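You operate a simulated robot arm through the tools that you are given. There is no shell and no other tool.

Carry out the task below with a simulated two-armed robot. There is one attempt and no reset: what you move stays moved.

Task
Halt the pump with the emergency stop, select Off, pull the stop out, reset and test the lamps.
Fine: isolator stays on; press no other button. Where these are worked on the way, their far stop is far enough and under half their travel is too little: emergency stop.

The check looks at the end state, three seconds after you hand in, the way a careful person would. Anything else that was tipped, shoved, dropped, spilled or broken makes it a failure.

Robot
Two 7-joint arms with two-finger parallel grippers on one trunk that stands fixed in place. Base frame: the origin is at the foot of the trunk, x ahead of it, y to its left, z up. Lengths are in cm, angles in rad, forces in N, time in s.
The left shoulder is at [7, 13.3, 136.6], the right one opposite. With the tool pointing down near the work surface each hand reaches from about 10 to 64 cm from the base axis, measured 20 degrees to its own side. Payload 1.57 kg a hand.
The tool frame of a hand sits at the grasp point between the pads (the TCP): z along the fingers, y along the line on which they close. The tips reach 3 cm beyond it. The gripper opens to 8 cm. The fingers are 1.7 cm wide and 1.2 cm thick; the gripper's body (4 by 8.2 cm) begins 8 cm behind the TCP.
Orientation is told as [roll, pitch, yaw] about the base's x, y, z axes, in that order, counted from this pose: with the fingers straight down and closing along the base's y, the tool's x points along the base's -x, its y along +y and its z along -z.

Tools
- The arms move only by the tool step_arm. It takes "left_commands", "right_commands" or both (then of equal length, played together; a hand with none holds still); each is a list of rows, each an object of numbers (a shift or turn left out is 0, a gripper value left out holds the last): "rx", "ry", "rz": the turn, a rotation vector about the tool's x, y, z in units of 120 degrees (1.0 is 120 degrees); "tx", "ty", "tz": the shift along the tool's x, y, z in units of 250 mm (1.0 is 250 mm); "gripper": the gripper command, from -1 (shut) to 1 (fully open), values between in proportion. In form: [{"rx": .., "ry": .., "rz": .., "tx": .., "ty": .., "tz": .., "gripper": ..}, ...]. A call has 1 to 20 rows; each row is the pose to reach, as a shift and turn from the pose commanded when the call began, along the tool's axes at that moment. A call with a number of a shift or a turn outside -1 to 1 is refused whole. A row lasts 0.2 s, in which the tool goes at most 5 cm and 0.15 rad; a call with a longer step from one row to the next is refused whole, and so is a gripper value outside its range. Where a pose cannot be reached the arm comes as near as it can. A force on the tool above 40 N (or 10 N above the force at the start of the call, whichever is more), or a blocked arm, ends the call early, and 0.2 s more pass. Each finger travels about 15.3 cm/s and halts on what it meets, pressing with about 25 N; the grip force reading is that of the motor and also rises with nothing between the fingers. The clock runs only during rows and for 0.2 s after the last one: add rows that repeat a pose to give the fingers time. It gives the time, the measured TCP pose, the force on the tool (base axes), the opening and the grip force at its end, in the units of the frame above (readings bear some noise), with the torque about the TCP (base axes, N m) and any sound that the robot's microphone picked up.
- Cameras (640 x 400 px; columns grow to the right, rows downward): "scene" is now at [13.36, -3.73, 163.17]; the picture's right is [-0.40, -0.92, 0.00], its down [-0.21, 0.09, -0.97] and it looks along [0.89, -0.39, -0.23] (base axes); focal length 214 px, centre (320, 200). "left" rides on the left gripper at [7.2, 0.7, -12.2] in its tool frame; the picture's right is [-0.09, 1.00, 0.00], its down [-0.84, -0.08, -0.54] and it looks along [-0.54, -0.05, 0.84] (tool axes); focal length 238 px, centre (320, 200). "right" rides on the right gripper at [7.2, -0.7, -12.2] in its tool frame; the picture's right is [0.09, 1.00, 0.00], its down [-0.84, 0.08, -0.54] and it looks along [-0.54, 0.05, 0.84] (tool axes); focal length 238 px, centre (320, 200). There is no depth. A picture from a camera that has moved, and an enlarged one, comes with that camera's place and axes in the base frame and with its lens.
- get_image(camera): a new picture of that camera. The clock stands still meanwhile.
- lift_body(by): slides the trunk up (or, below 0, down) by that many cm; the arms and the scene camera ride with it, the base frame stays. It gives what a move gives, with no picture.
- turn_head(pan, tilt): turns the head with the scene camera to pan (to the left, within 1.501 rad either way) and tilt (down, from -0.506 to 1.204), counted from straight ahead of the robot. It gives what a move gives.
- inspect(camera, box): a new picture of the part [left, top, right, bottom] of that camera's present view, enlarged. The clock stands still meanwhile.
- close_job(): hands the job in; it is judged then, once.

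Nothing tells you positions but the pictures and the camera data. Unless the task says otherwise, let go and move clear before handing in.

The tools are called after "Call:" as a command line: name --argument value ..., lists and objects as JSON in quotes. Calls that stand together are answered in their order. step_arm: Moves the arms, as the interface text tells. Its arguments: {"type":"object","properties":{"left_commands":{"type":"array"},"right_commands":{"type":"array"}},"required":[]} The other tools are called the same way: lift_body (by) slides the trunk up or down; turn_head (pan, tilt) turns the head that bears the scene camera; get_image (camera) takes a picture; inspect (camera, box) takes an enlarged picture of a part of a camera's view; close_job () hands the job in.

At the start:

```text
clock: 0.0
left_tool_pos: [26.82, -3.23, 153.78]
left_tool_rot: [-0.001, 0.0, 0.0]
left_contact_force: [-0.8, -0.3, 0.7]
left_ft_torque: [-0.03, 0.02, 0.02]
left_grip_width: 8.0
left_grip_force: 0.0
right_tool_pos: [34.63, -37.03, 153.76]
right_tool_rot: [-0.002, -0.002, 0.002]
right_contact_force: [1.4, 0.7, -0.6]
right_ft_torque: [0.0, 0.0, -0.03]
right_grip_width: 7.99
right_grip_force: 0.1
trunk travel left (down, up): [-94.0, 0.0]
head pan, tilt: [-0.414, 0.234]
```

scene: 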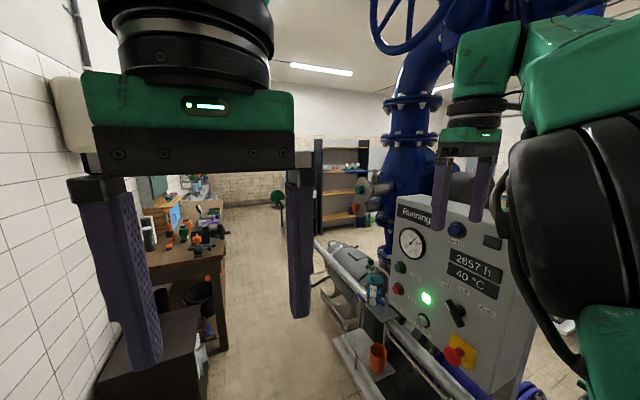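
right: 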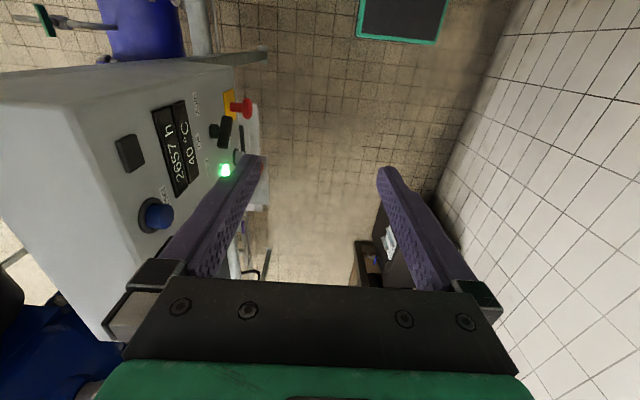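
left: 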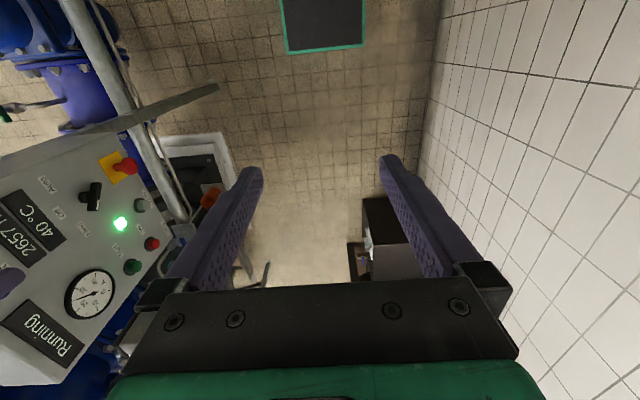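

I see a control panel ahead and to the right, with a gauge, displays, buttons, a selector and a red mushroom stop on a yellow plate. I'll take closer pictures to read the labels first.

Call:
inspect --camera "scene" --box '[370, 180, 530, 390]'

Call:
inspect --camera "left" --box '[0, 120, 200, 400]'

Call:
inspect --camera "right" --box '[80, 60, 280, 260]'

```text
1.90 times, centred on (450, 285) of scene
camera zoom: at [13.36, -3.73, 163.17], right [-0.4, -0.92, 0.0], down [-0.21, 0.09, -0.97], along [0.89, -0.39, -0.23], focal length 408 px, centre (72, 38)
```

zoom: 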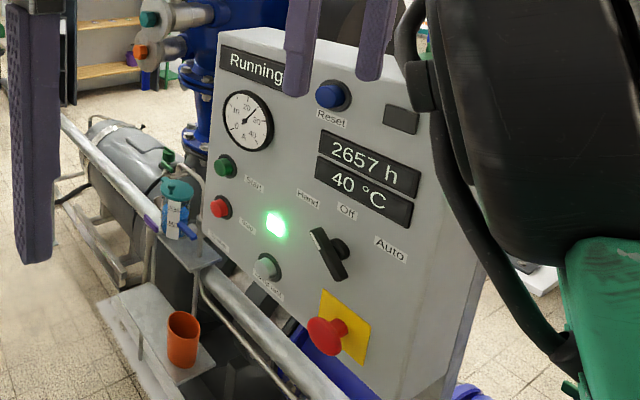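

```text
1.43 times, centred on (100, 260) of left
camera zoom: at [19.57, -2.51, 165.87], right [0.09, 1.0, 0.0], down [0.84, -0.08, 0.54], along [0.54, -0.05, -0.84], focal length 340 px, centre (634, 114)
```

zoom: 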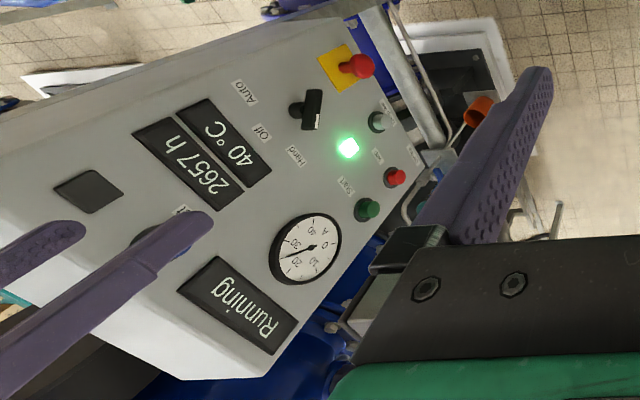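

```text
2.00 times, centred on (180, 160) of right
camera zoom: at [27.43, -37.69, 165.89], right [-0.09, 1.0, 0.0], down [0.84, 0.08, 0.54], along [0.54, 0.05, -0.84], focal length 477 px, centre (600, 280)
```

zoom: 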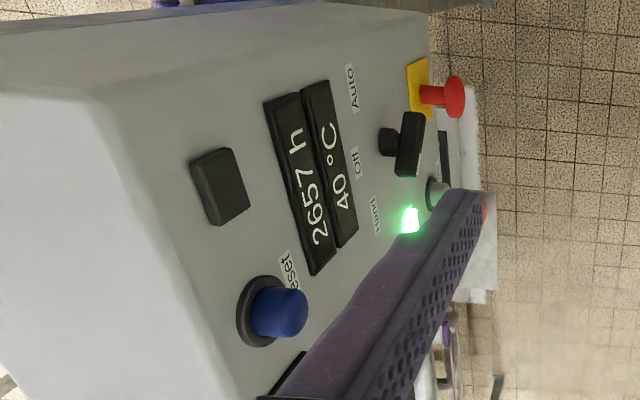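

The panel appears to face +y (towards my left), with its face near y≈-56 and the e-stop near (40, -53, 112). I'll turn the head to face it and get a more accurate view.

Call:
turn_head --pan -0.95 --tilt 0.5

Call:
get_image --camera "scene"

```text
clock: 1.0
left_tool_pos: [26.79, -3.28, 153.74]
left_tool_rot: [0.002, 0.001, -0.002]
left_contact_force: [0.0, -0.4, -0.6]
left_ft_torque: [-0.03, -0.01, -0.01]
left_grip_width: 7.98
left_grip_force: 0.1
right_tool_pos: [34.66, -37.06, 153.78]
right_tool_rot: [0.0, -0.001, 0.0]
right_contact_force: [-0.5, -0.1, 0.2]
right_ft_torque: [0.02, -0.02, 0.01]
right_grip_width: 8.0
right_grip_force: 0.1
trunk travel left (down, up): [-94.0, 0.0]
head pan, tilt: [-0.949, 0.499]
```

```text
taken
camera scene: at [10.11, -7.38, 160.72], right [-0.81, -0.58, 0.0], down [-0.28, 0.39, -0.88], along [0.51, -0.71, -0.48], focal length 214 px, centre (320, 200)
```

scene: 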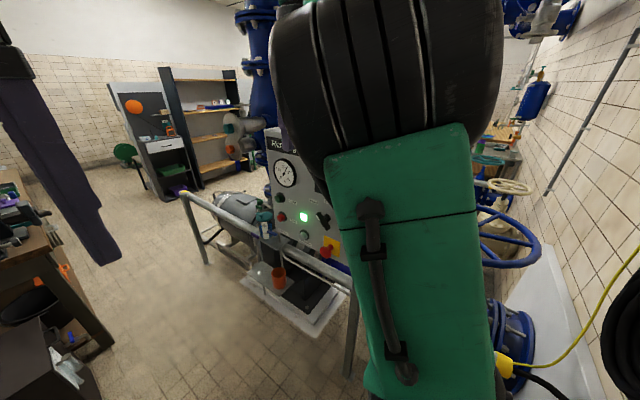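

The right arm blocks the head view, so I'll use the right-hand camera. I'll turn the right hand slowly in place until its fingers point at the panel (-y).

Call:
step_arm --right_commands '[{"rx": 0.0625, "gripper": -1}, {"rx": 0.125}, {"rx": 0.1875}, {"rx": 0.25}, {"rx": 0.3125}, {"rx": 0.375}, {"rx": 0.4375}, {"rx": 0.5}, {"rx": 0.5625}, {"rx": 0.625}, {"rx": 0.6875}, {"rx": 0.75}, {"rx": 0.75}]'

Call:
get_image --camera "right"

Call:
get_image --camera "scene"

```text
clock: 3.8
left_tool_pos: [26.85, -3.24, 153.74]
left_tool_rot: [-0.003, -0.001, 0.001]
left_contact_force: [-1.3, -0.6, 0.1]
left_ft_torque: [-0.01, 0.01, 0.01]
left_grip_width: 8.01
left_grip_force: 0.1
right_tool_pos: [39.35, -44.9, 159.28]
right_tool_rot: [-1.571, 0.001, -0.001]
right_contact_force: [0.6, -0.1, -0.3]
right_ft_torque: [0.01, 0.01, 0.01]
right_grip_width: 0.0
right_grip_force: 21.3
right hand out of reach, approached as far as the arm can: row 4, 5, 6, 7, 8, 9, 10, 11, 12, 13
trunk travel left (down, up): [-94.0, 0.0]
head pan, tilt: [-0.949, 0.499]
```

```text
taken
camera right: at [32.17, -32.74, 159.94], right [-0.09, 0.0, -1.0], down [0.84, 0.54, -0.08], along [0.54, -0.84, -0.05], focal length 238 px, centre (320, 200)
```

right: 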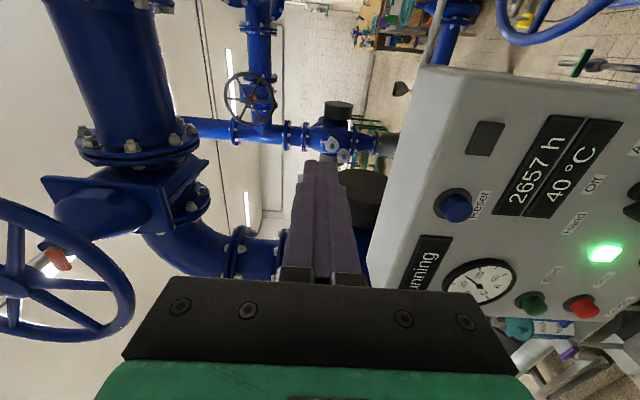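

```text
taken
camera scene: at [10.1, -7.26, 160.72], right [-0.81, -0.58, 0.0], down [-0.28, 0.39, -0.88], along [0.51, -0.71, -0.48], focal length 214 px, centre (320, 200)
```

scene: 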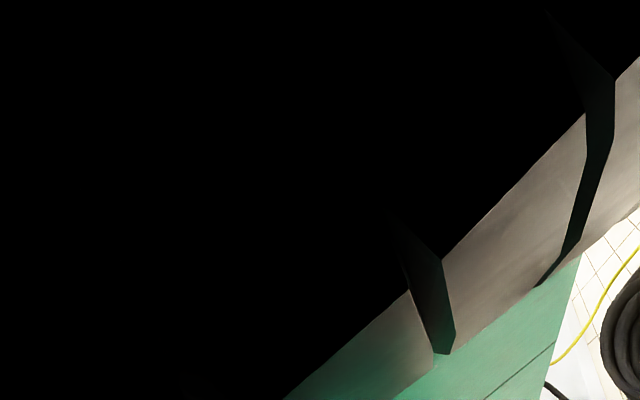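

The hand now points at the panel but was pushed outward by the reach limit, to (39.4, -44.9, 159.3). I'll lower it in front of the panel so the wrist camera sees the panel straight on, starting with a small test of how shifts are counted.

Call:
step_arm --right_commands '[{"ty": 0.05}, {"ty": 0.1}, {"ty": 0.1}]'

```text
clock: 4.6
left_tool_pos: [26.95, -3.28, 153.79]
left_tool_rot: [0.001, -0.001, 0.0]
left_contact_force: [-0.5, 0.5, 0.3]
left_ft_torque: [-0.01, 0.0, 0.0]
left_grip_width: 8.01
left_grip_force: 0.0
right_tool_pos: [40.03, -45.77, 158.76]
right_tool_rot: [-1.567, 0.001, -0.001]
right_contact_force: [-0.3, -0.5, 0.0]
right_ft_torque: [0.03, 0.0, -0.01]
right_grip_width: 0.0
right_grip_force: 21.3
right hand out of reach, approached as far as the arm can: row 1, 2, 3
trunk travel left (down, up): [-94.0, 0.0]
head pan, tilt: [-0.949, 0.499]
```

Shifts count from the commanded pose, which is now about (34.6, -37, 151.3). I'll command a reachable place in front of the panel and go down along it.

Call:
step_arm --right_commands '[{"tx": -0.1, "tz": 0.12}, {"tx": -0.2, "tz": 0.24}, {"tx": -0.25, "tz": 0.3}, {"tx": -0.25, "tz": 0.3, "ty": 0.1}, {"tx": -0.25, "tz": 0.3, "ty": 0.2}, {"tx": -0.25, "tz": 0.3, "ty": 0.3}, {"tx": -0.25, "tz": 0.3, "ty": 0.4}, {"tx": -0.25, "tz": 0.3, "ty": 0.5}, {"tx": -0.25, "tz": 0.3, "ty": 0.6}, {"tx": -0.25, "tz": 0.3, "ty": 0.7}, {"tx": -0.25, "tz": 0.3, "ty": 0.8}, {"tx": -0.25, "tz": 0.3, "ty": 0.8}]'

Call:
get_image --camera "right"

Call:
get_image --camera "scene"

Call:
get_image --camera "left"

```text
clock: 5.9
left_tool_pos: [26.74, -3.06, 154.0]
left_tool_rot: [-0.006, 0.005, 0.0]
left_contact_force: [0.0, 16.0, 4.2]
left_ft_torque: [0.3, -0.05, 0.05]
left_grip_width: 6.61
left_grip_force: 0.1
right_tool_pos: [46.39, -53.94, 151.87]
right_tool_rot: [-1.569, 0.005, -0.003]
right_contact_force: [-0.5, 0.6, 0.8]
right_ft_torque: [0.01, -0.01, 0.01]
right_grip_width: 0.0
right_grip_force: 21.4
trunk travel left (down, up): [-94.0, 0.0]
head pan, tilt: [-0.949, 0.499]
stopped in row 6 (left hand): the force on the tool passed its limit at 43 N (the readings are from after the stop); the commanded pose is now the measured one
```

```text
taken
camera right: at [39.23, -41.65, 152.43], right [-0.1, 0.0, -1.0], down [0.84, 0.54, -0.08], along [0.54, -0.84, -0.05], focal length 238 px, centre (320, 200)
```

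right: 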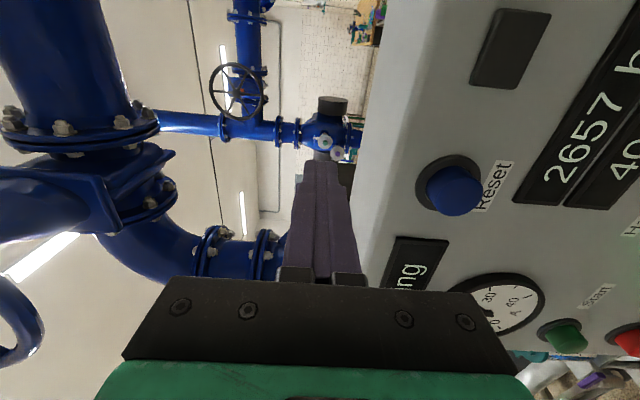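

```text
taken
camera scene: at [10.21, -7.48, 160.71], right [-0.81, -0.58, 0.0], down [-0.28, 0.39, -0.88], along [0.51, -0.71, -0.48], focal length 214 px, centre (320, 200)
```

scene: 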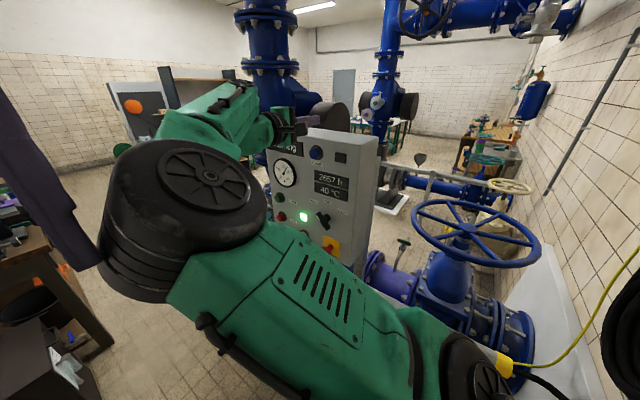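

```text
taken
camera left: at [19.54, -2.36, 166.19], right [0.09, 1.0, -0.01], down [0.84, -0.07, 0.54], along [0.54, -0.06, -0.84], focal length 238 px, centre (320, 200)
```

left: 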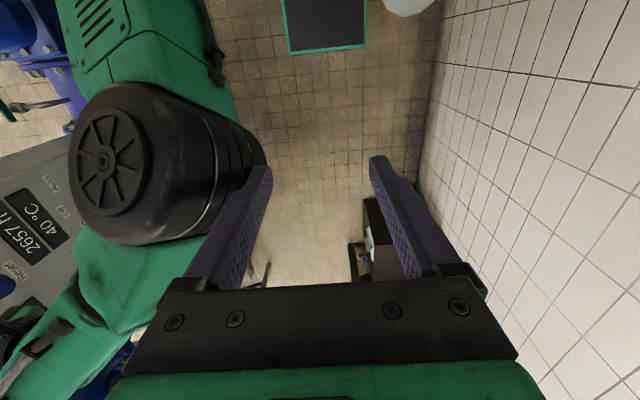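

The right elbow swung left and touched the left gripper's finger. I'll move the left hand well away to the left, where the wall is far off, before continuing.

Call:
step_arm --left_commands '[{"ty": 0.1, "gripper": -1}, {"ty": 0.2}, {"ty": 0.3}, {"ty": 0.4}, {"ty": 0.5}, {"ty": 0.6}, {"ty": 0.7}, {"ty": 0.8}, {"ty": 0.8}]'

Call:
get_image --camera "scene"

Call:
get_image --camera "left"

```text
clock: 7.9
left_tool_pos: [28.85, 14.94, 150.39]
left_tool_rot: [-0.015, 0.0, -0.002]
left_contact_force: [0.8, -0.7, 0.0]
left_ft_torque: [-0.01, 0.0, 0.03]
left_grip_width: 0.0
left_grip_force: 21.2
left hand out of reach, approached as far as the arm can: row 4, 5, 6, 7, 8, 9
right_tool_pos: [46.52, -53.06, 152.21]
right_tool_rot: [-1.575, 0.002, -0.002]
right_contact_force: [-0.1, 0.7, 0.4]
right_ft_torque: [0.04, 0.01, -0.04]
right_grip_width: 0.0
right_grip_force: 21.6
trunk travel left (down, up): [-94.0, 0.0]
head pan, tilt: [-0.949, 0.499]
```

```text
taken
camera scene: at [10.2, -6.75, 160.74], right [-0.81, -0.58, 0.0], down [-0.28, 0.39, -0.88], along [0.51, -0.72, -0.48], focal length 214 px, centre (320, 200)
```

scene: 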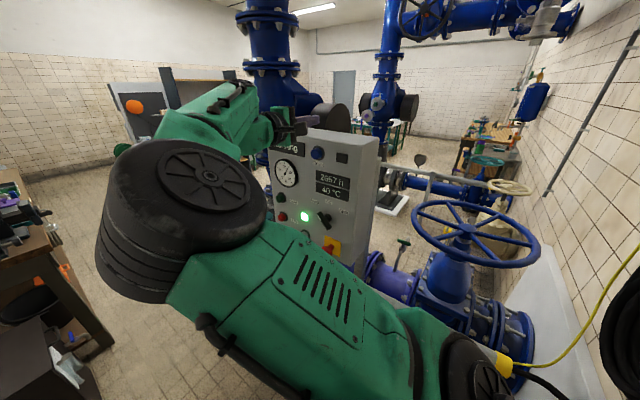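

```text
taken
camera left: at [21.66, 15.9, 162.38], right [0.09, 1.0, -0.01], down [0.84, -0.07, 0.54], along [0.54, -0.06, -0.84], focal length 238 px, centre (320, 200)
```

left: 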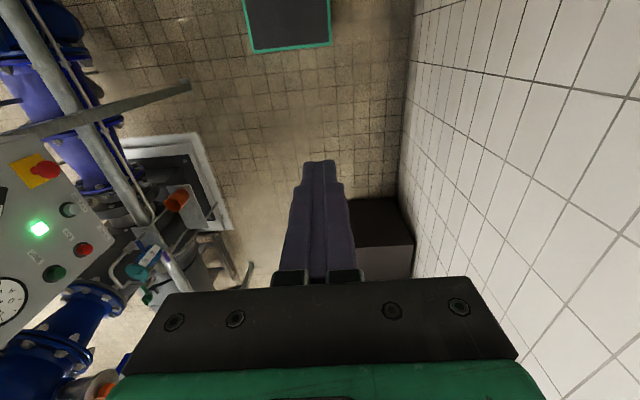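

The left arm is clear now. I'll back the right hand away from the panel to about y≈-45 and then lower it.

Call:
step_arm --right_commands '[{"tz": -0.1}, {"tz": -0.2}, {"tz": -0.3}, {"tz": -0.34}, {"tz": -0.34, "ty": 0.1}, {"tz": -0.34, "ty": 0.2}, {"tz": -0.34, "ty": 0.3}, {"tz": -0.34, "ty": 0.3}]'

Call:
get_image --camera "scene"

Call:
get_image --camera "right"

```text
clock: 9.7
left_tool_pos: [28.8, 14.29, 150.48]
left_tool_rot: [-0.01, -0.002, -0.004]
left_contact_force: [0.7, 0.4, 0.3]
left_ft_torque: [0.02, -0.01, 0.0]
left_grip_width: 0.0
left_grip_force: 21.6
right_tool_pos: [51.54, -48.31, 148.65]
right_tool_rot: [-1.57, 0.003, -0.004]
right_contact_force: [0.0, -0.2, -0.6]
right_ft_torque: [0.03, 0.01, 0.0]
right_grip_width: 0.01
right_grip_force: 22.1
right hand out of reach, approached as far as the arm can: row 2, 3, 4, 5, 6, 7, 8
trunk travel left (down, up): [-94.0, 0.0]
head pan, tilt: [-0.949, 0.499]
```

```text
taken
camera scene: at [10.01, -7.4, 160.73], right [-0.81, -0.58, 0.0], down [-0.28, 0.39, -0.88], along [0.51, -0.71, -0.48], focal length 214 px, centre (320, 200)
```

scene: 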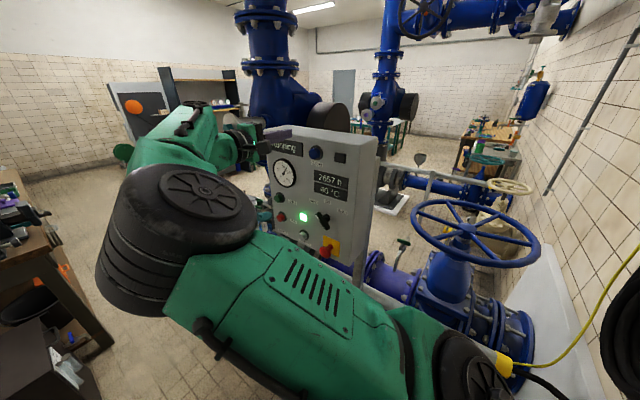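

```text
taken
camera right: at [44.27, -36.2, 149.23], right [-0.1, 0.0, -1.0], down [0.84, 0.54, -0.08], along [0.54, -0.84, -0.05], focal length 238 px, centre (320, 200)
```

right: 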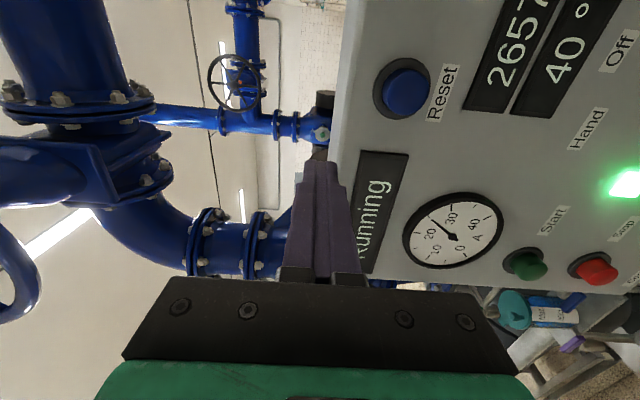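

The right arm is cramped in this wrist roll. I'll roll the hand about its finger axis so the camera ends up below, which should be a more natural wrist posture, and check half way.

Call:
step_arm --right_commands '[{"rz": 0.0625}, {"rz": 0.125}, {"rz": 0.1875}, {"rz": 0.25}, {"rz": 0.3125}, {"rz": 0.375}, {"rz": 0.375}]'

Call:
get_image --camera "scene"

Call:
get_image --camera "right"

```text
clock: 11.3
left_tool_pos: [28.82, 14.27, 150.46]
left_tool_rot: [-0.009, 0.0, -0.001]
left_contact_force: [-0.6, -0.5, -0.4]
left_ft_torque: [0.02, 0.02, -0.01]
left_grip_width: 0.0
left_grip_force: 21.4
right_tool_pos: [51.62, -48.72, 148.59]
right_tool_rot: [-1.572, -0.783, -0.002]
right_contact_force: [-0.7, -0.1, 0.4]
right_ft_torque: [0.02, 0.0, 0.02]
right_grip_width: 0.0
right_grip_force: 21.2
right hand out of reach, approached as far as the arm can: row 1, 2, 3, 4
trunk travel left (down, up): [-94.0, 0.0]
head pan, tilt: [-0.949, 0.499]
```

```text
taken
camera scene: at [10.12, -7.5, 160.71], right [-0.81, -0.58, 0.0], down [-0.28, 0.39, -0.88], along [0.51, -0.71, -0.48], focal length 214 px, centre (320, 200)
```

scene: 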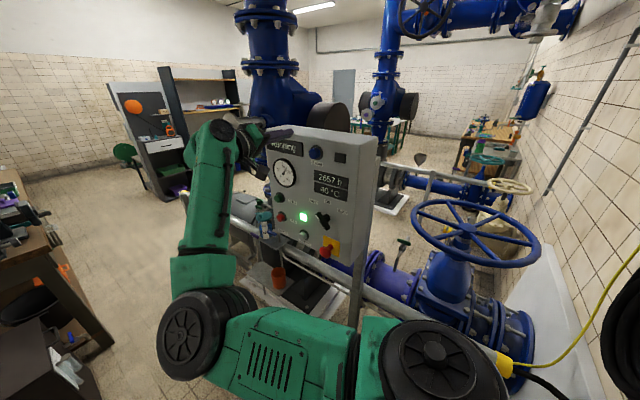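

```text
taken
camera right: at [46.01, -36.54, 143.91], right [0.64, 0.0, -0.77], down [0.65, 0.54, 0.54], along [0.42, -0.84, 0.35], focal length 238 px, centre (320, 200)
```

right: 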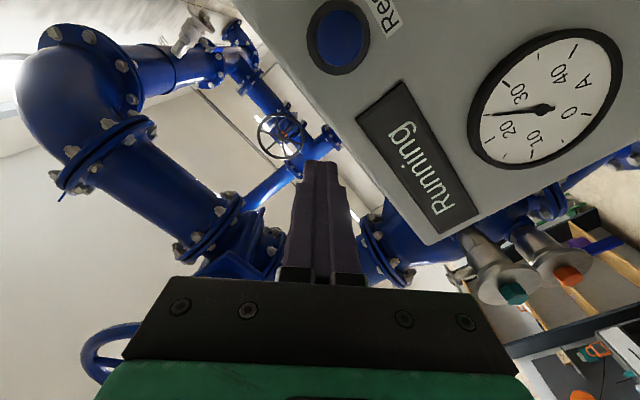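

The arm dropped into a better posture and the head camera can see the panel now. I'll finish the roll and let the arm settle.

Call:
step_arm --right_commands '[{"rz": 0}, {"rz": 0.0625}, {"rz": 0.125}, {"rz": 0.1875}, {"rz": 0.25}, {"rz": 0.3125}, {"rz": 0.375}, {"rz": 0.375}, {"rz": 0.375}, {"rz": 0.375}]'

Call:
get_image --camera "scene"

Call:
get_image --camera "right"

```text
clock: 13.5
left_tool_pos: [28.74, 14.28, 150.38]
left_tool_rot: [-0.012, -0.002, -0.002]
left_contact_force: [-0.2, 0.6, -0.1]
left_ft_torque: [0.02, -0.01, 0.0]
left_grip_width: 0.0
left_grip_force: 21.1
right_tool_pos: [51.57, -48.74, 148.66]
right_tool_rot: [-1.571, -0.913, 0.0]
right_contact_force: [-0.1, -0.3, -0.6]
right_ft_torque: [0.0, -0.01, -0.03]
right_grip_width: 0.01
right_grip_force: 21.3
right hand out of reach, approached as far as the arm can: row 3, 4, 5, 6, 7, 8, 9, 10
trunk travel left (down, up): [-94.0, 0.0]
head pan, tilt: [-0.949, 0.499]
```

```text
taken
camera scene: at [10.12, -7.38, 160.72], right [-0.81, -0.58, 0.0], down [-0.28, 0.39, -0.88], along [0.51, -0.71, -0.48], focal length 214 px, centre (320, 200)
```

scene: 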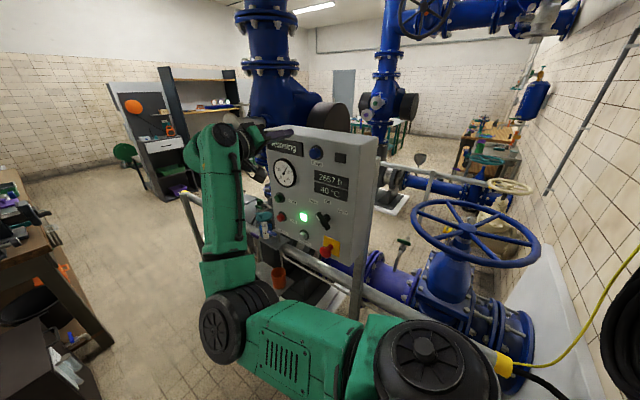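

```text
taken
camera right: at [46.62, -36.42, 143.26], right [0.73, 0.0, -0.68], down [0.57, 0.54, 0.61], along [0.37, -0.84, 0.4], focal length 238 px, centre (320, 200)
```

right: 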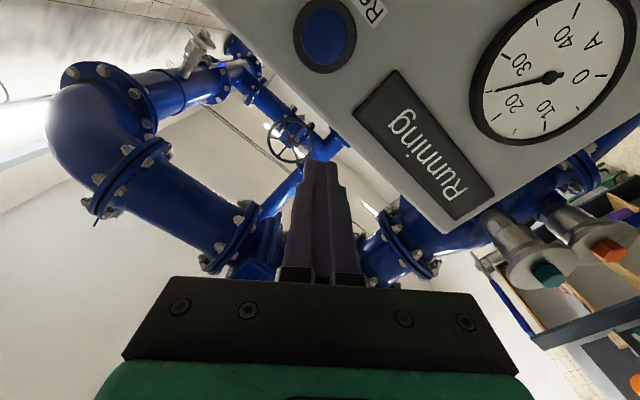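

Shifts count from the reached pose, so the hand is at (51.6, -48.7, 148.7). The panel is now clearly visible to the head camera, so I'll zoom in to measure the controls.

Call:
inspect --camera "scene" --box '[250, 120, 390, 290]'

Call:
inspect --camera "scene" --box '[260, 180, 350, 260]'

Call:
inspect --camera "left" --box '[0, 80, 200, 280]'

```text
2.35 times, centred on (320, 205) of scene
camera zoom: at [10.12, -7.38, 160.72], right [-0.81, -0.58, 0.0], down [-0.28, 0.39, -0.88], along [0.51, -0.71, -0.48], focal length 505 px, centre (320, 188)
```

zoom: 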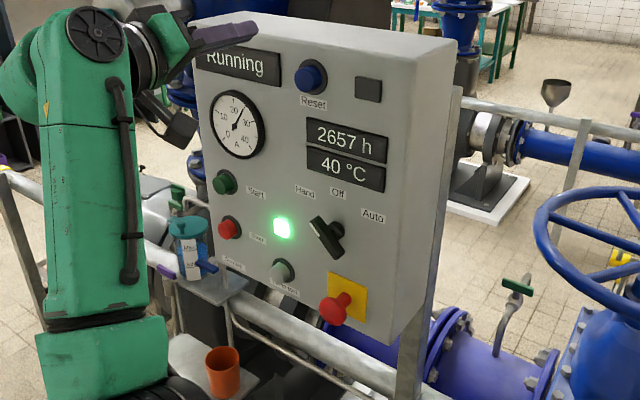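

```text
5.00 times, centred on (305, 220) of scene
camera zoom: at [10.12, -7.38, 160.72], right [-0.81, -0.58, 0.0], down [-0.28, 0.39, -0.88], along [0.51, -0.71, -0.48], focal length 1072 px, centre (395, 100)
```

zoom: 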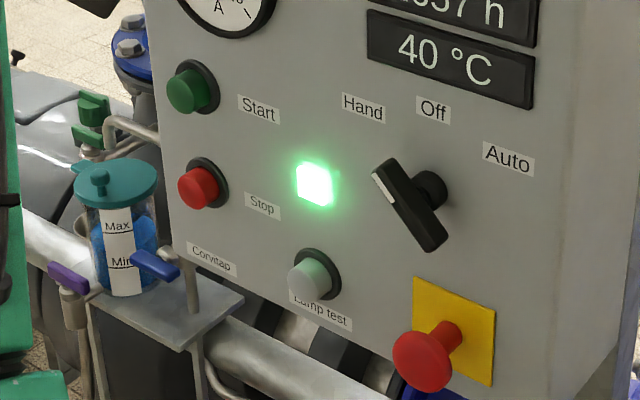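

```text
2.00 times, centred on (100, 180) of left
camera zoom: at [21.57, 15.22, 162.48], right [0.09, 1.0, -0.01], down [0.84, -0.07, 0.54], along [0.54, -0.06, -0.84], focal length 477 px, centre (760, 240)
```

zoom: 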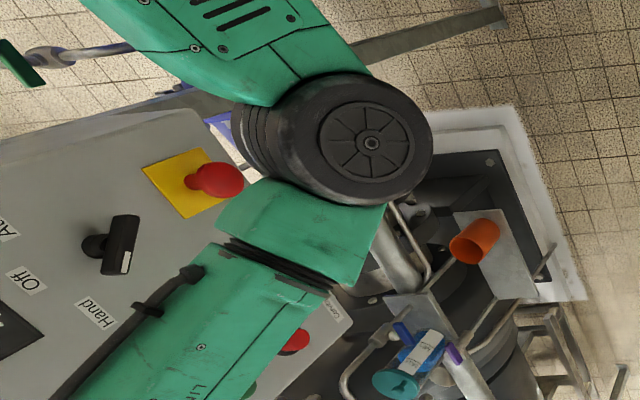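

The selector (axis ≈(42, -53.6, 122.6)) points to Hand, the e-stop is at ≈(40.1, -52.6, 111.4), Lamp test at ≈(51.3, -54.3, 112.4), and Reset at ≈(45.6, -54.3, 143.6). The panel face is the plane y≈-56.3. I'll move the closed hand down towards the e-stop, staying clear of the panel.

Call:
step_arm --right_commands '[{"tx": 0.073, "ty": 0.027, "tz": -0.015, "rz": -0.015}, {"tx": 0.146, "ty": 0.054, "tz": -0.03, "rz": -0.03}, {"tx": 0.218, "ty": 0.082, "tz": -0.044, "rz": -0.045}, {"tx": 0.291, "ty": 0.109, "tz": -0.059, "rz": -0.06}, {"tx": 0.364, "ty": 0.136, "tz": -0.074, "rz": -0.075}, {"tx": 0.437, "ty": 0.163, "tz": -0.089, "rz": -0.09}, {"tx": 0.51, "ty": 0.19, "tz": -0.104, "rz": -0.105}, {"tx": 0.582, "ty": 0.218, "tz": -0.118, "rz": -0.12}, {"tx": 0.655, "ty": 0.245, "tz": -0.133, "rz": -0.135}, {"tx": 0.728, "ty": 0.272, "tz": -0.148, "rz": -0.15}, {"tx": 0.728, "ty": 0.272, "tz": -0.148, "rz": -0.15}]'

Call:
get_image --camera "scene"

Call:
get_image --camera "right"

```text
clock: 16.1
left_tool_pos: [28.84, 14.41, 150.24]
left_tool_rot: [-0.01, -0.002, -0.001]
left_contact_force: [-0.8, 0.0, 0.5]
left_ft_torque: [0.01, 0.0, 0.02]
left_grip_width: 0.0
left_grip_force: 21.6
right_tool_pos: [44.7, -47.1, 132.68]
right_tool_rot: [-1.646, -0.624, -0.007]
right_contact_force: [0.5, 0.5, -0.1]
right_ft_torque: [-0.03, -0.02, 0.02]
right_grip_width: 0.02
right_grip_force: 20.9
trunk travel left (down, up): [-94.0, 0.0]
head pan, tilt: [-0.949, 0.499]
stopped in row 11 (right hand): the arm was blocked; the commanded pose is now the measured one
```

```text
taken
camera scene: at [10.12, -7.36, 160.72], right [-0.81, -0.58, 0.0], down [-0.28, 0.39, -0.88], along [0.51, -0.71, -0.48], focal length 214 px, centre (320, 200)
```

scene: 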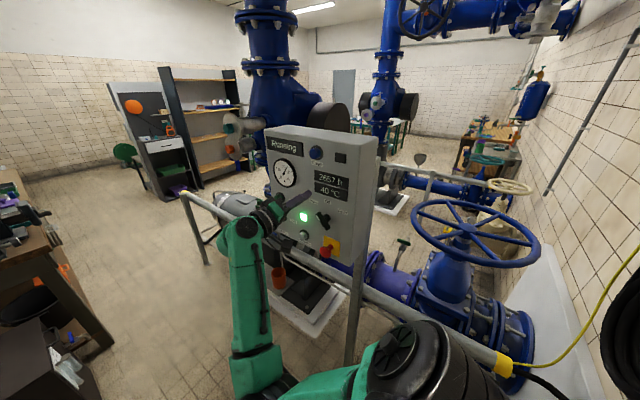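

```text
taken
camera right: at [39.08, -34.87, 128.2], right [0.51, -0.08, -0.86], down [0.75, 0.53, 0.39], along [0.42, -0.84, 0.33], focal length 238 px, centre (320, 200)
```

right: 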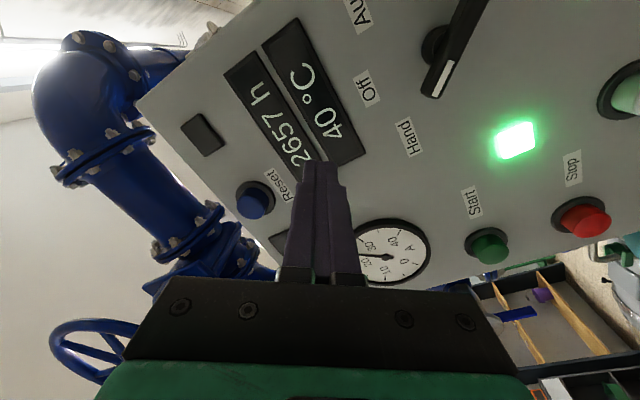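

The arm reported being blocked near (44.7, -47, 132.7). I'll look down at the elbow to see what it met.

Call:
get_image --camera "left"

Call:
turn_head --pan -0.7 --tilt 1.0

Call:
get_image --camera "scene"

```text
taken
camera left: at [21.57, 15.24, 162.47], right [0.09, 1.0, -0.01], down [0.84, -0.07, 0.54], along [0.54, -0.06, -0.84], focal length 238 px, centre (320, 200)
```

left: 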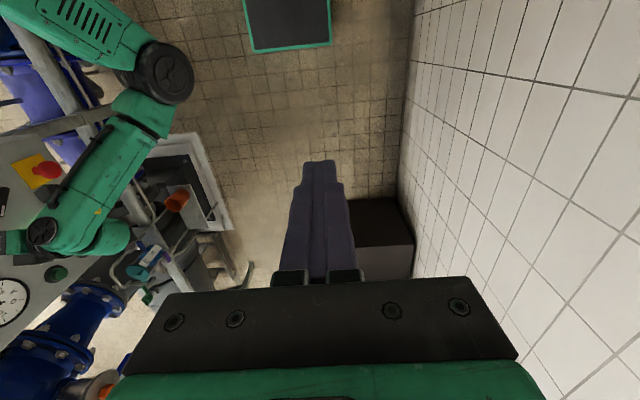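

```text
clock: 17.1
left_tool_pos: [28.84, 14.42, 150.34]
left_tool_rot: [-0.012, -0.001, -0.002]
left_contact_force: [0.1, 0.2, -0.6]
left_ft_torque: [-0.01, 0.02, 0.01]
left_grip_width: 0.0
left_grip_force: 21.5
right_tool_pos: [44.61, -47.07, 132.58]
right_tool_rot: [-1.645, -0.622, -0.007]
right_contact_force: [-0.4, -0.3, 0.1]
right_ft_torque: [0.0, -0.03, 0.02]
right_grip_width: 0.02
right_grip_force: 22.1
trunk travel left (down, up): [-94.0, 0.0]
head pan, tilt: [-0.7, 1.0]
```

```text
taken
camera scene: at [10.13, -4.48, 156.62], right [-0.64, -0.76, 0.0], down [-0.64, 0.54, -0.54], along [0.41, -0.35, -0.84], focal length 214 px, centre (320, 200)
```

scene: 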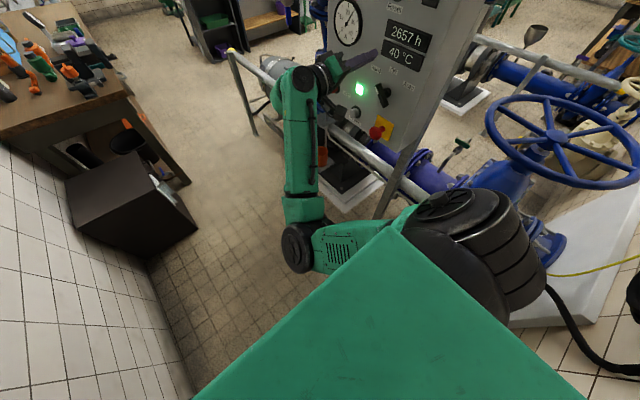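

Nothing outside the arm seems touched: the elbow is at about (22, -11, 119) in open space and the rail is well behind the panel. I'll try small steps downward while correcting the small tilt.

Call:
step_arm --right_commands '[{"rx": -0.029, "ry": 0.021}, {"rx": -0.029, "ry": 0.021, "tx": 0.05, "ty": 0.07, "tz": -0.04}, {"rx": -0.029, "ry": 0.021, "tx": 0.1, "ty": 0.14, "tz": -0.04}, {"rx": -0.029, "ry": 0.021, "tx": 0.1, "ty": 0.14, "tz": -0.04}, {"rx": -0.029, "ry": 0.021, "tx": 0.1, "ty": 0.14, "tz": -0.04}]'

Call:
get_image --camera "scene"

```text
clock: 18.3
left_tool_pos: [28.88, 14.48, 150.44]
left_tool_rot: [-0.011, 0.0, -0.002]
left_contact_force: [-0.1, 0.1, 0.6]
left_ft_torque: [0.01, 0.0, 0.01]
left_grip_width: 0.03
left_grip_force: 21.4
right_tool_pos: [44.89, -46.1, 128.15]
right_tool_rot: [-1.545, -0.624, -0.061]
right_contact_force: [0.2, -0.3, -0.8]
right_ft_torque: [0.0, 0.01, -0.01]
right_grip_width: 0.0
right_grip_force: 21.3
trunk travel left (down, up): [-94.0, 0.0]
head pan, tilt: [-0.7, 1.0]
```

```text
taken
camera scene: at [10.14, -4.44, 156.61], right [-0.64, -0.76, 0.0], down [-0.64, 0.54, -0.54], along [0.41, -0.35, -0.84], focal length 214 px, centre (320, 200)
```

scene: 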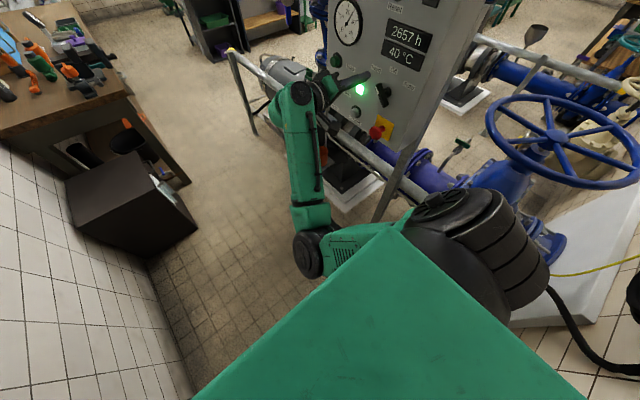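

That works. I'll continue down to in front of the e-stop at (40.1, -45.5, 111.5), straightening the hand.

Call:
step_arm --right_commands '[{"rx": -0.007, "ry": -0.031, "tx": 0.054, "ty": 0.043, "tz": -0.02}, {"rx": -0.007, "ry": -0.031, "tx": 0.109, "ty": 0.086, "tz": -0.024}, {"rx": -0.007, "ry": -0.031, "tx": 0.163, "ty": 0.129, "tz": -0.024}, {"rx": -0.007, "ry": -0.031, "tx": 0.217, "ty": 0.172, "tz": -0.024}, {"rx": -0.007, "ry": -0.031, "tx": 0.272, "ty": 0.215, "tz": -0.024}, {"rx": -0.007, "ry": -0.031, "tx": 0.326, "ty": 0.258, "tz": -0.024}, {"rx": -0.007, "ry": -0.031, "tx": 0.38, "ty": 0.301, "tz": -0.024}, {"rx": -0.007, "ry": -0.031, "tx": 0.434, "ty": 0.344, "tz": -0.024}, {"rx": -0.007, "ry": -0.031, "tx": 0.489, "ty": 0.387, "tz": -0.024}, {"rx": -0.007, "ry": -0.031, "tx": 0.543, "ty": 0.43, "tz": -0.024}, {"rx": -0.007, "ry": -0.031, "tx": 0.543, "ty": 0.43, "tz": -0.024}, {"rx": -0.007, "ry": -0.031, "tx": 0.543, "ty": 0.43, "tz": -0.024}]'

Call:
get_image --camera "scene"

Call:
get_image --camera "right"

```text
clock: 20.9
left_tool_pos: [28.84, 14.39, 150.41]
left_tool_rot: [-0.01, -0.001, -0.002]
left_contact_force: [-0.6, 0.1, 0.9]
left_ft_torque: [0.03, 0.04, -0.01]
left_grip_width: 0.04
left_grip_force: 21.1
right_tool_pos: [36.37, -52.55, 123.07]
right_tool_rot: [-1.578, -0.623, 0.019]
right_contact_force: [0.0, -0.5, 0.4]
right_ft_torque: [-0.01, 0.02, 0.01]
right_grip_width: 0.01
right_grip_force: 21.6
right hand out of reach, approached as far as the arm can: row 1, 2, 3, 4, 5, 6, 7, 8, 9, 10, 11, 12
trunk travel left (down, up): [-94.0, 0.0]
head pan, tilt: [-0.7, 1.0]
```

```text
taken
camera scene: at [10.22, -4.44, 156.6], right [-0.64, -0.77, 0.0], down [-0.64, 0.54, -0.54], along [0.41, -0.35, -0.84], focal length 214 px, centre (320, 200)
```

scene: 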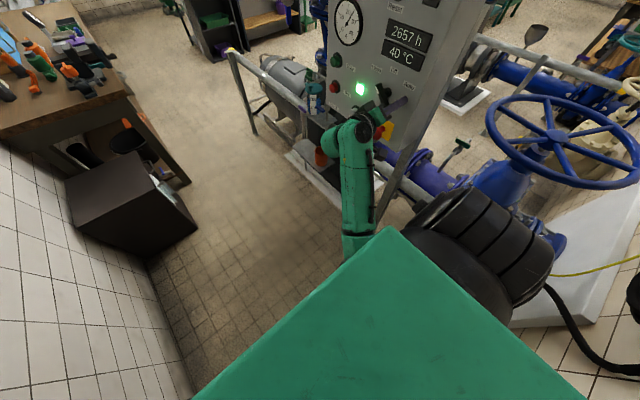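

```text
taken
camera right: at [29.89, -40.51, 119.22], right [0.51, 0.0, -0.86], down [0.72, 0.56, 0.42], along [0.48, -0.83, 0.28], focal length 238 px, centre (320, 200)
```

right: 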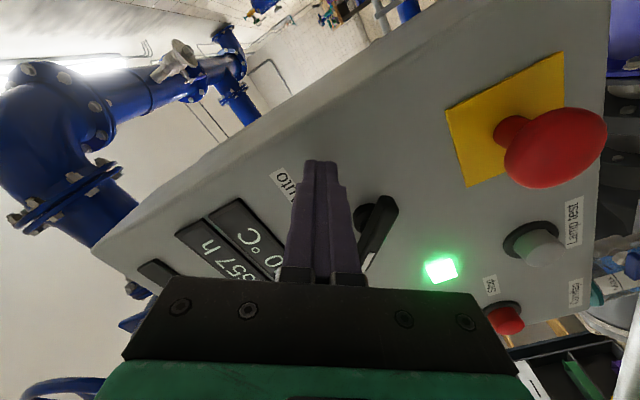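

The reach limit made the hand slide beside the selector, to (36.4, -52.6, 123), with its tips close to the panel but touching nothing. I'll withdraw carefully by yawing the hand so the wrist moves outward, while backing away.

Call:
step_arm --right_commands '[{"rx": 0.029, "ry": 0.04, "tz": -0.01}, {"rx": 0.058, "ry": 0.081, "tz": -0.03}, {"rx": 0.058, "ry": 0.081, "tz": -0.03}]'

Call:
get_image --camera "right"

```text
clock: 21.7
left_tool_pos: [28.64, 14.16, 150.44]
left_tool_rot: [-0.011, -0.002, -0.001]
left_contact_force: [-0.2, -0.6, 0.2]
left_ft_torque: [0.02, 0.0, 0.01]
left_grip_width: 0.0
left_grip_force: 21.4
right_tool_pos: [34.8, -53.2, 124.63]
right_tool_rot: [-1.6, -0.614, -0.11]
right_contact_force: [0.4, -1.0, -0.4]
right_ft_torque: [-0.03, 0.01, 0.0]
right_grip_width: 0.01
right_grip_force: 21.3
right hand out of reach, approached as far as the arm can: row 1, 2, 3
trunk travel left (down, up): [-94.0, 0.0]
head pan, tilt: [-0.7, 1.0]
```

```text
taken
camera right: at [30.09, -40.42, 120.78], right [0.49, -0.08, -0.87], down [0.79, 0.46, 0.41], along [0.36, -0.89, 0.29], focal length 238 px, centre (320, 200)
```

right: 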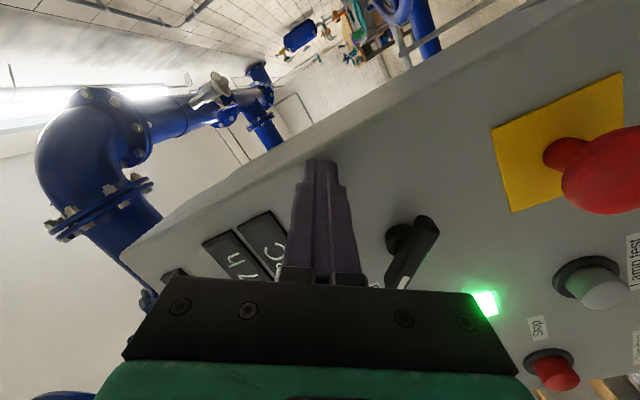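

The hand slid slightly towards the panel near its right edge (x≈33). I'll slip it sideways past that edge into the free space beside the panel, where sliding is harmless.

Call:
step_arm --right_commands '[{"tx": 0.033, "ty": -0.023, "tz": 0.005}, {"tx": 0.065, "ty": -0.046, "tz": 0.01}, {"tx": 0.098, "ty": -0.069, "tz": 0.01}, {"tx": 0.13, "ty": -0.091, "tz": 0.01}, {"tx": 0.13, "ty": -0.091, "tz": 0.01}]'

Call:
get_image --camera "right"

Call:
get_image --camera "scene"

```text
clock: 23.1
left_tool_pos: [29.21, 14.61, 150.2]
left_tool_rot: [-0.013, 0.002, -0.001]
left_contact_force: [1.0, -0.1, 0.6]
left_ft_torque: [0.01, 0.02, -0.01]
left_grip_width: 0.0
left_grip_force: 21.3
right_tool_pos: [30.81, -53.85, 128.39]
right_tool_rot: [-1.716, -0.636, -0.061]
right_contact_force: [-0.2, 0.5, -0.3]
right_ft_torque: [0.0, 0.03, -0.04]
right_grip_width: 0.0
right_grip_force: 21.6
trunk travel left (down, up): [-94.0, 0.0]
head pan, tilt: [-0.7, 1.0]
stopped in row 5 (right hand): the arm was blocked; the commanded pose is now the measured one
```

```text
taken
camera right: at [26.4, -41.4, 123.01], right [0.5, -0.18, -0.85], down [0.8, 0.48, 0.37], along [0.34, -0.86, 0.38], focal length 238 px, centre (320, 200)
```

right: 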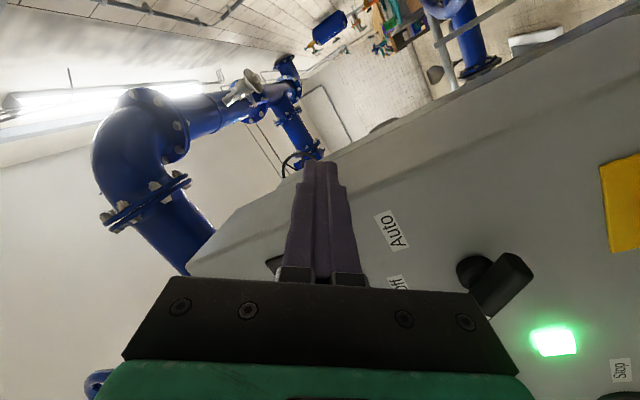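

```text
taken
camera scene: at [10.58, -4.16, 156.59], right [-0.64, -0.77, 0.0], down [-0.65, 0.54, -0.54], along [0.41, -0.35, -0.84], focal length 214 px, centre (320, 200)
```

scene: 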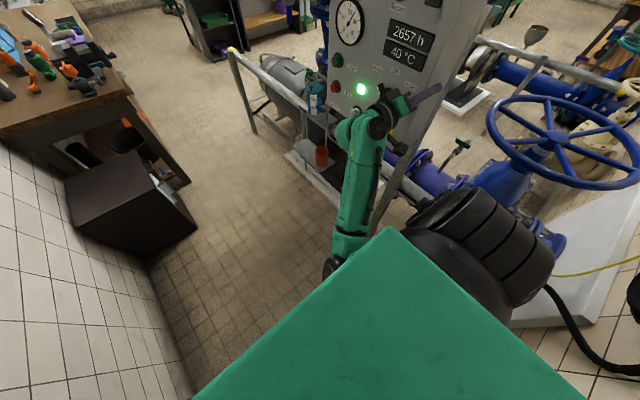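

The hand is now beside the panel edge. The elbow seems to be pressing lightly on my own trunk, so I'll lower the hand here, which lets the arm open up.

Call:
step_arm --right_commands '[{"tx": 0.049, "ty": 0.057, "tz": -0.008}, {"tx": 0.097, "ty": 0.114, "tz": -0.016}, {"tx": 0.146, "ty": 0.171, "tz": -0.024}, {"tx": 0.194, "ty": 0.228, "tz": -0.032}, {"tx": 0.243, "ty": 0.285, "tz": -0.04}, {"tx": 0.291, "ty": 0.341, "tz": -0.048}, {"tx": 0.34, "ty": 0.398, "tz": -0.056}, {"tx": 0.388, "ty": 0.455, "tz": -0.064}, {"tx": 0.388, "ty": 0.455, "tz": -0.064}]'

Call:
get_image --camera "scene"

Call:
get_image --camera "right"

```text
clock: 25.1
left_tool_pos: [28.91, 14.47, 150.34]
left_tool_rot: [-0.01, -0.001, -0.001]
left_contact_force: [-0.2, -0.3, 0.9]
left_ft_torque: [0.02, -0.01, 0.0]
left_grip_width: 0.0
left_grip_force: 21.7
right_tool_pos: [30.34, -54.28, 127.76]
right_tool_rot: [-1.73, -0.641, -0.056]
right_contact_force: [-0.8, 0.1, -0.5]
right_ft_torque: [0.04, -0.01, -0.02]
right_grip_width: 0.01
right_grip_force: 21.3
right hand out of reach, approached as far as the arm can: row 1, 2, 3, 4, 5, 6, 7, 8, 9
trunk travel left (down, up): [-94.0, 0.0]
head pan, tilt: [-0.7, 1.0]
```

```text
taken
camera scene: at [10.16, -4.45, 156.61], right [-0.64, -0.76, 0.0], down [-0.64, 0.54, -0.54], along [0.41, -0.35, -0.84], focal length 214 px, centre (320, 200)
```

scene: 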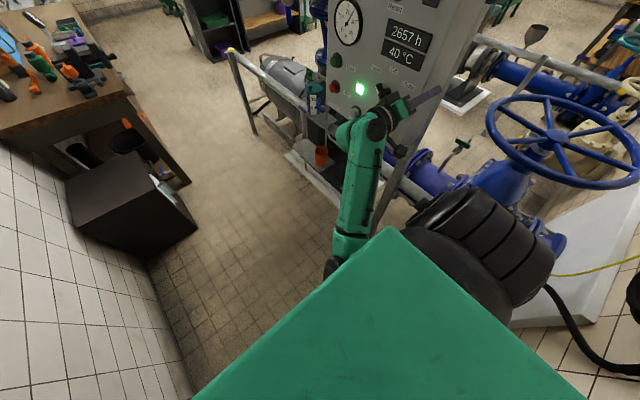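

```text
taken
camera right: at [26.01, -41.79, 122.32], right [0.5, -0.19, -0.84], down [0.8, 0.48, 0.37], along [0.34, -0.86, 0.39], focal length 238 px, centre (320, 200)
```

right: 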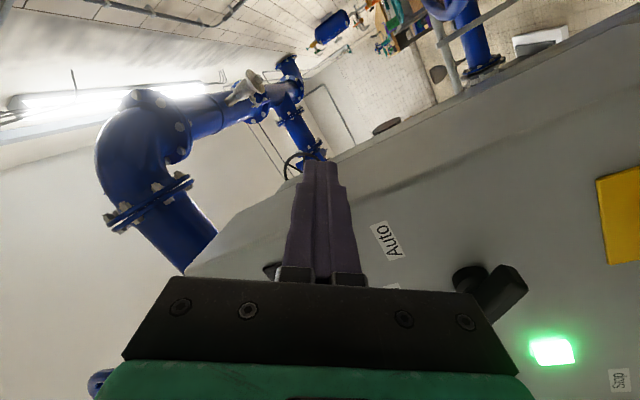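

Downward is blocked for this folded posture. I'll try upward along the panel's side instead, which should open the elbow.

Call:
step_arm --right_commands '[{"tx": -0.041, "ty": -0.063, "tz": 0.01}, {"tx": -0.081, "ty": -0.125, "tz": 0.019}, {"tx": -0.122, "ty": -0.188, "tz": 0.029}, {"tx": -0.162, "ty": -0.25, "tz": 0.038}, {"tx": -0.203, "ty": -0.313, "tz": 0.048}, {"tx": -0.243, "ty": -0.375, "tz": 0.057}, {"tx": -0.284, "ty": -0.438, "tz": 0.067}, {"tx": -0.324, "ty": -0.5, "tz": 0.076}, {"tx": -0.324, "ty": -0.5, "tz": 0.076}]'

Call:
get_image --camera "scene"

Call:
get_image --camera "right"

```text
clock: 27.1
left_tool_pos: [28.74, 14.52, 150.4]
left_tool_rot: [-0.011, -0.001, -0.001]
left_contact_force: [-1.1, 0.5, -0.1]
left_ft_torque: [0.01, 0.02, 0.01]
left_grip_width: 0.02
left_grip_force: 20.9
right_tool_pos: [29.13, -53.83, 142.95]
right_tool_rot: [-1.71, -0.641, -0.064]
right_contact_force: [-1.0, 0.2, -0.3]
right_ft_torque: [-0.02, 0.01, 0.01]
right_grip_width: 0.0
right_grip_force: 21.0
trunk travel left (down, up): [-94.0, 0.0]
head pan, tilt: [-0.7, 1.0]
```

```text
taken
camera scene: at [10.13, -4.47, 156.61], right [-0.64, -0.76, 0.0], down [-0.64, 0.54, -0.54], along [0.41, -0.35, -0.84], focal length 214 px, centre (320, 200)
```

scene: 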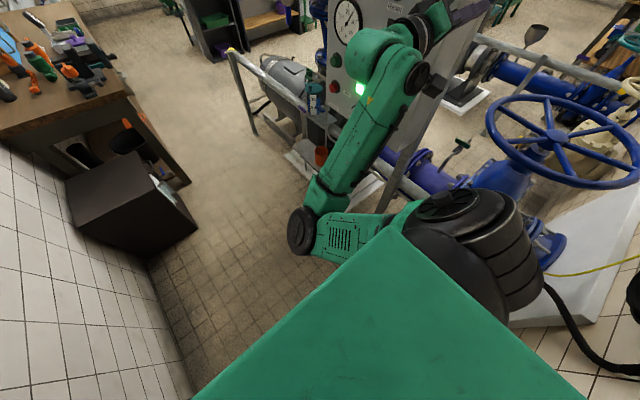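

```text
taken
camera right: at [24.79, -41.38, 137.76], right [0.51, -0.17, -0.85], down [0.79, 0.48, 0.38], along [0.34, -0.86, 0.38], focal length 238 px, centre (320, 200)
```

right: 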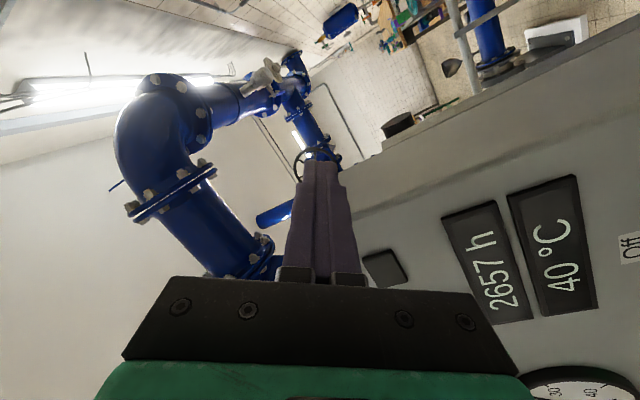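

Upward works cleanly. I'll rise above the panel's top and then bring the hand out in front (+y); then lowering the trunk should give me the same good posture at the controls' height.

Call:
step_arm --right_commands '[{"tx": -0.056, "ty": -0.074, "tz": 0.011}, {"tx": -0.111, "ty": -0.149, "tz": 0.022}, {"tx": -0.167, "ty": -0.223, "tz": 0.033}, {"tx": -0.222, "ty": -0.297, "tz": 0.043}, {"tx": -0.278, "ty": -0.372, "tz": 0.054}, {"tx": -0.333, "ty": -0.446, "tz": 0.065}, {"tx": -0.333, "ty": -0.446, "tz": 0.065}]'

Call:
get_image --camera "right"

```text
clock: 28.7
left_tool_pos: [28.77, 14.39, 150.38]
left_tool_rot: [-0.012, -0.002, -0.001]
left_contact_force: [-0.6, -0.8, 0.5]
left_ft_torque: [-0.03, -0.01, 0.03]
left_grip_width: 0.01
left_grip_force: 21.2
right_tool_pos: [29.08, -53.9, 156.76]
right_tool_rot: [-1.709, -0.64, -0.065]
right_contact_force: [0.3, 0.4, 1.2]
right_ft_torque: [0.0, 0.01, 0.02]
right_grip_width: 0.0
right_grip_force: 21.5
trunk travel left (down, up): [-94.0, 0.0]
head pan, tilt: [-0.7, 1.0]
```

```text
taken
camera right: at [24.77, -41.5, 151.63], right [0.5, -0.17, -0.85], down [0.79, 0.48, 0.38], along [0.34, -0.86, 0.38], focal length 238 px, centre (320, 200)
```

right: 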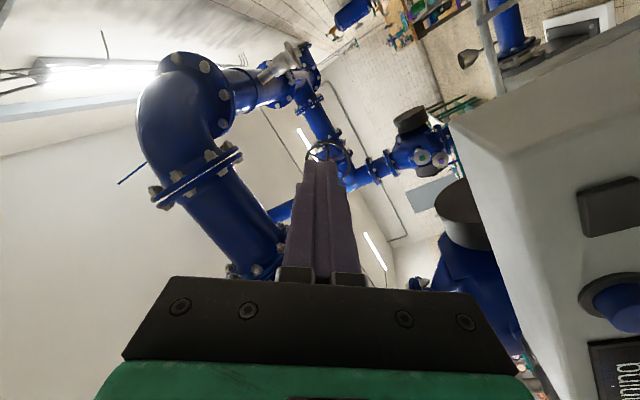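

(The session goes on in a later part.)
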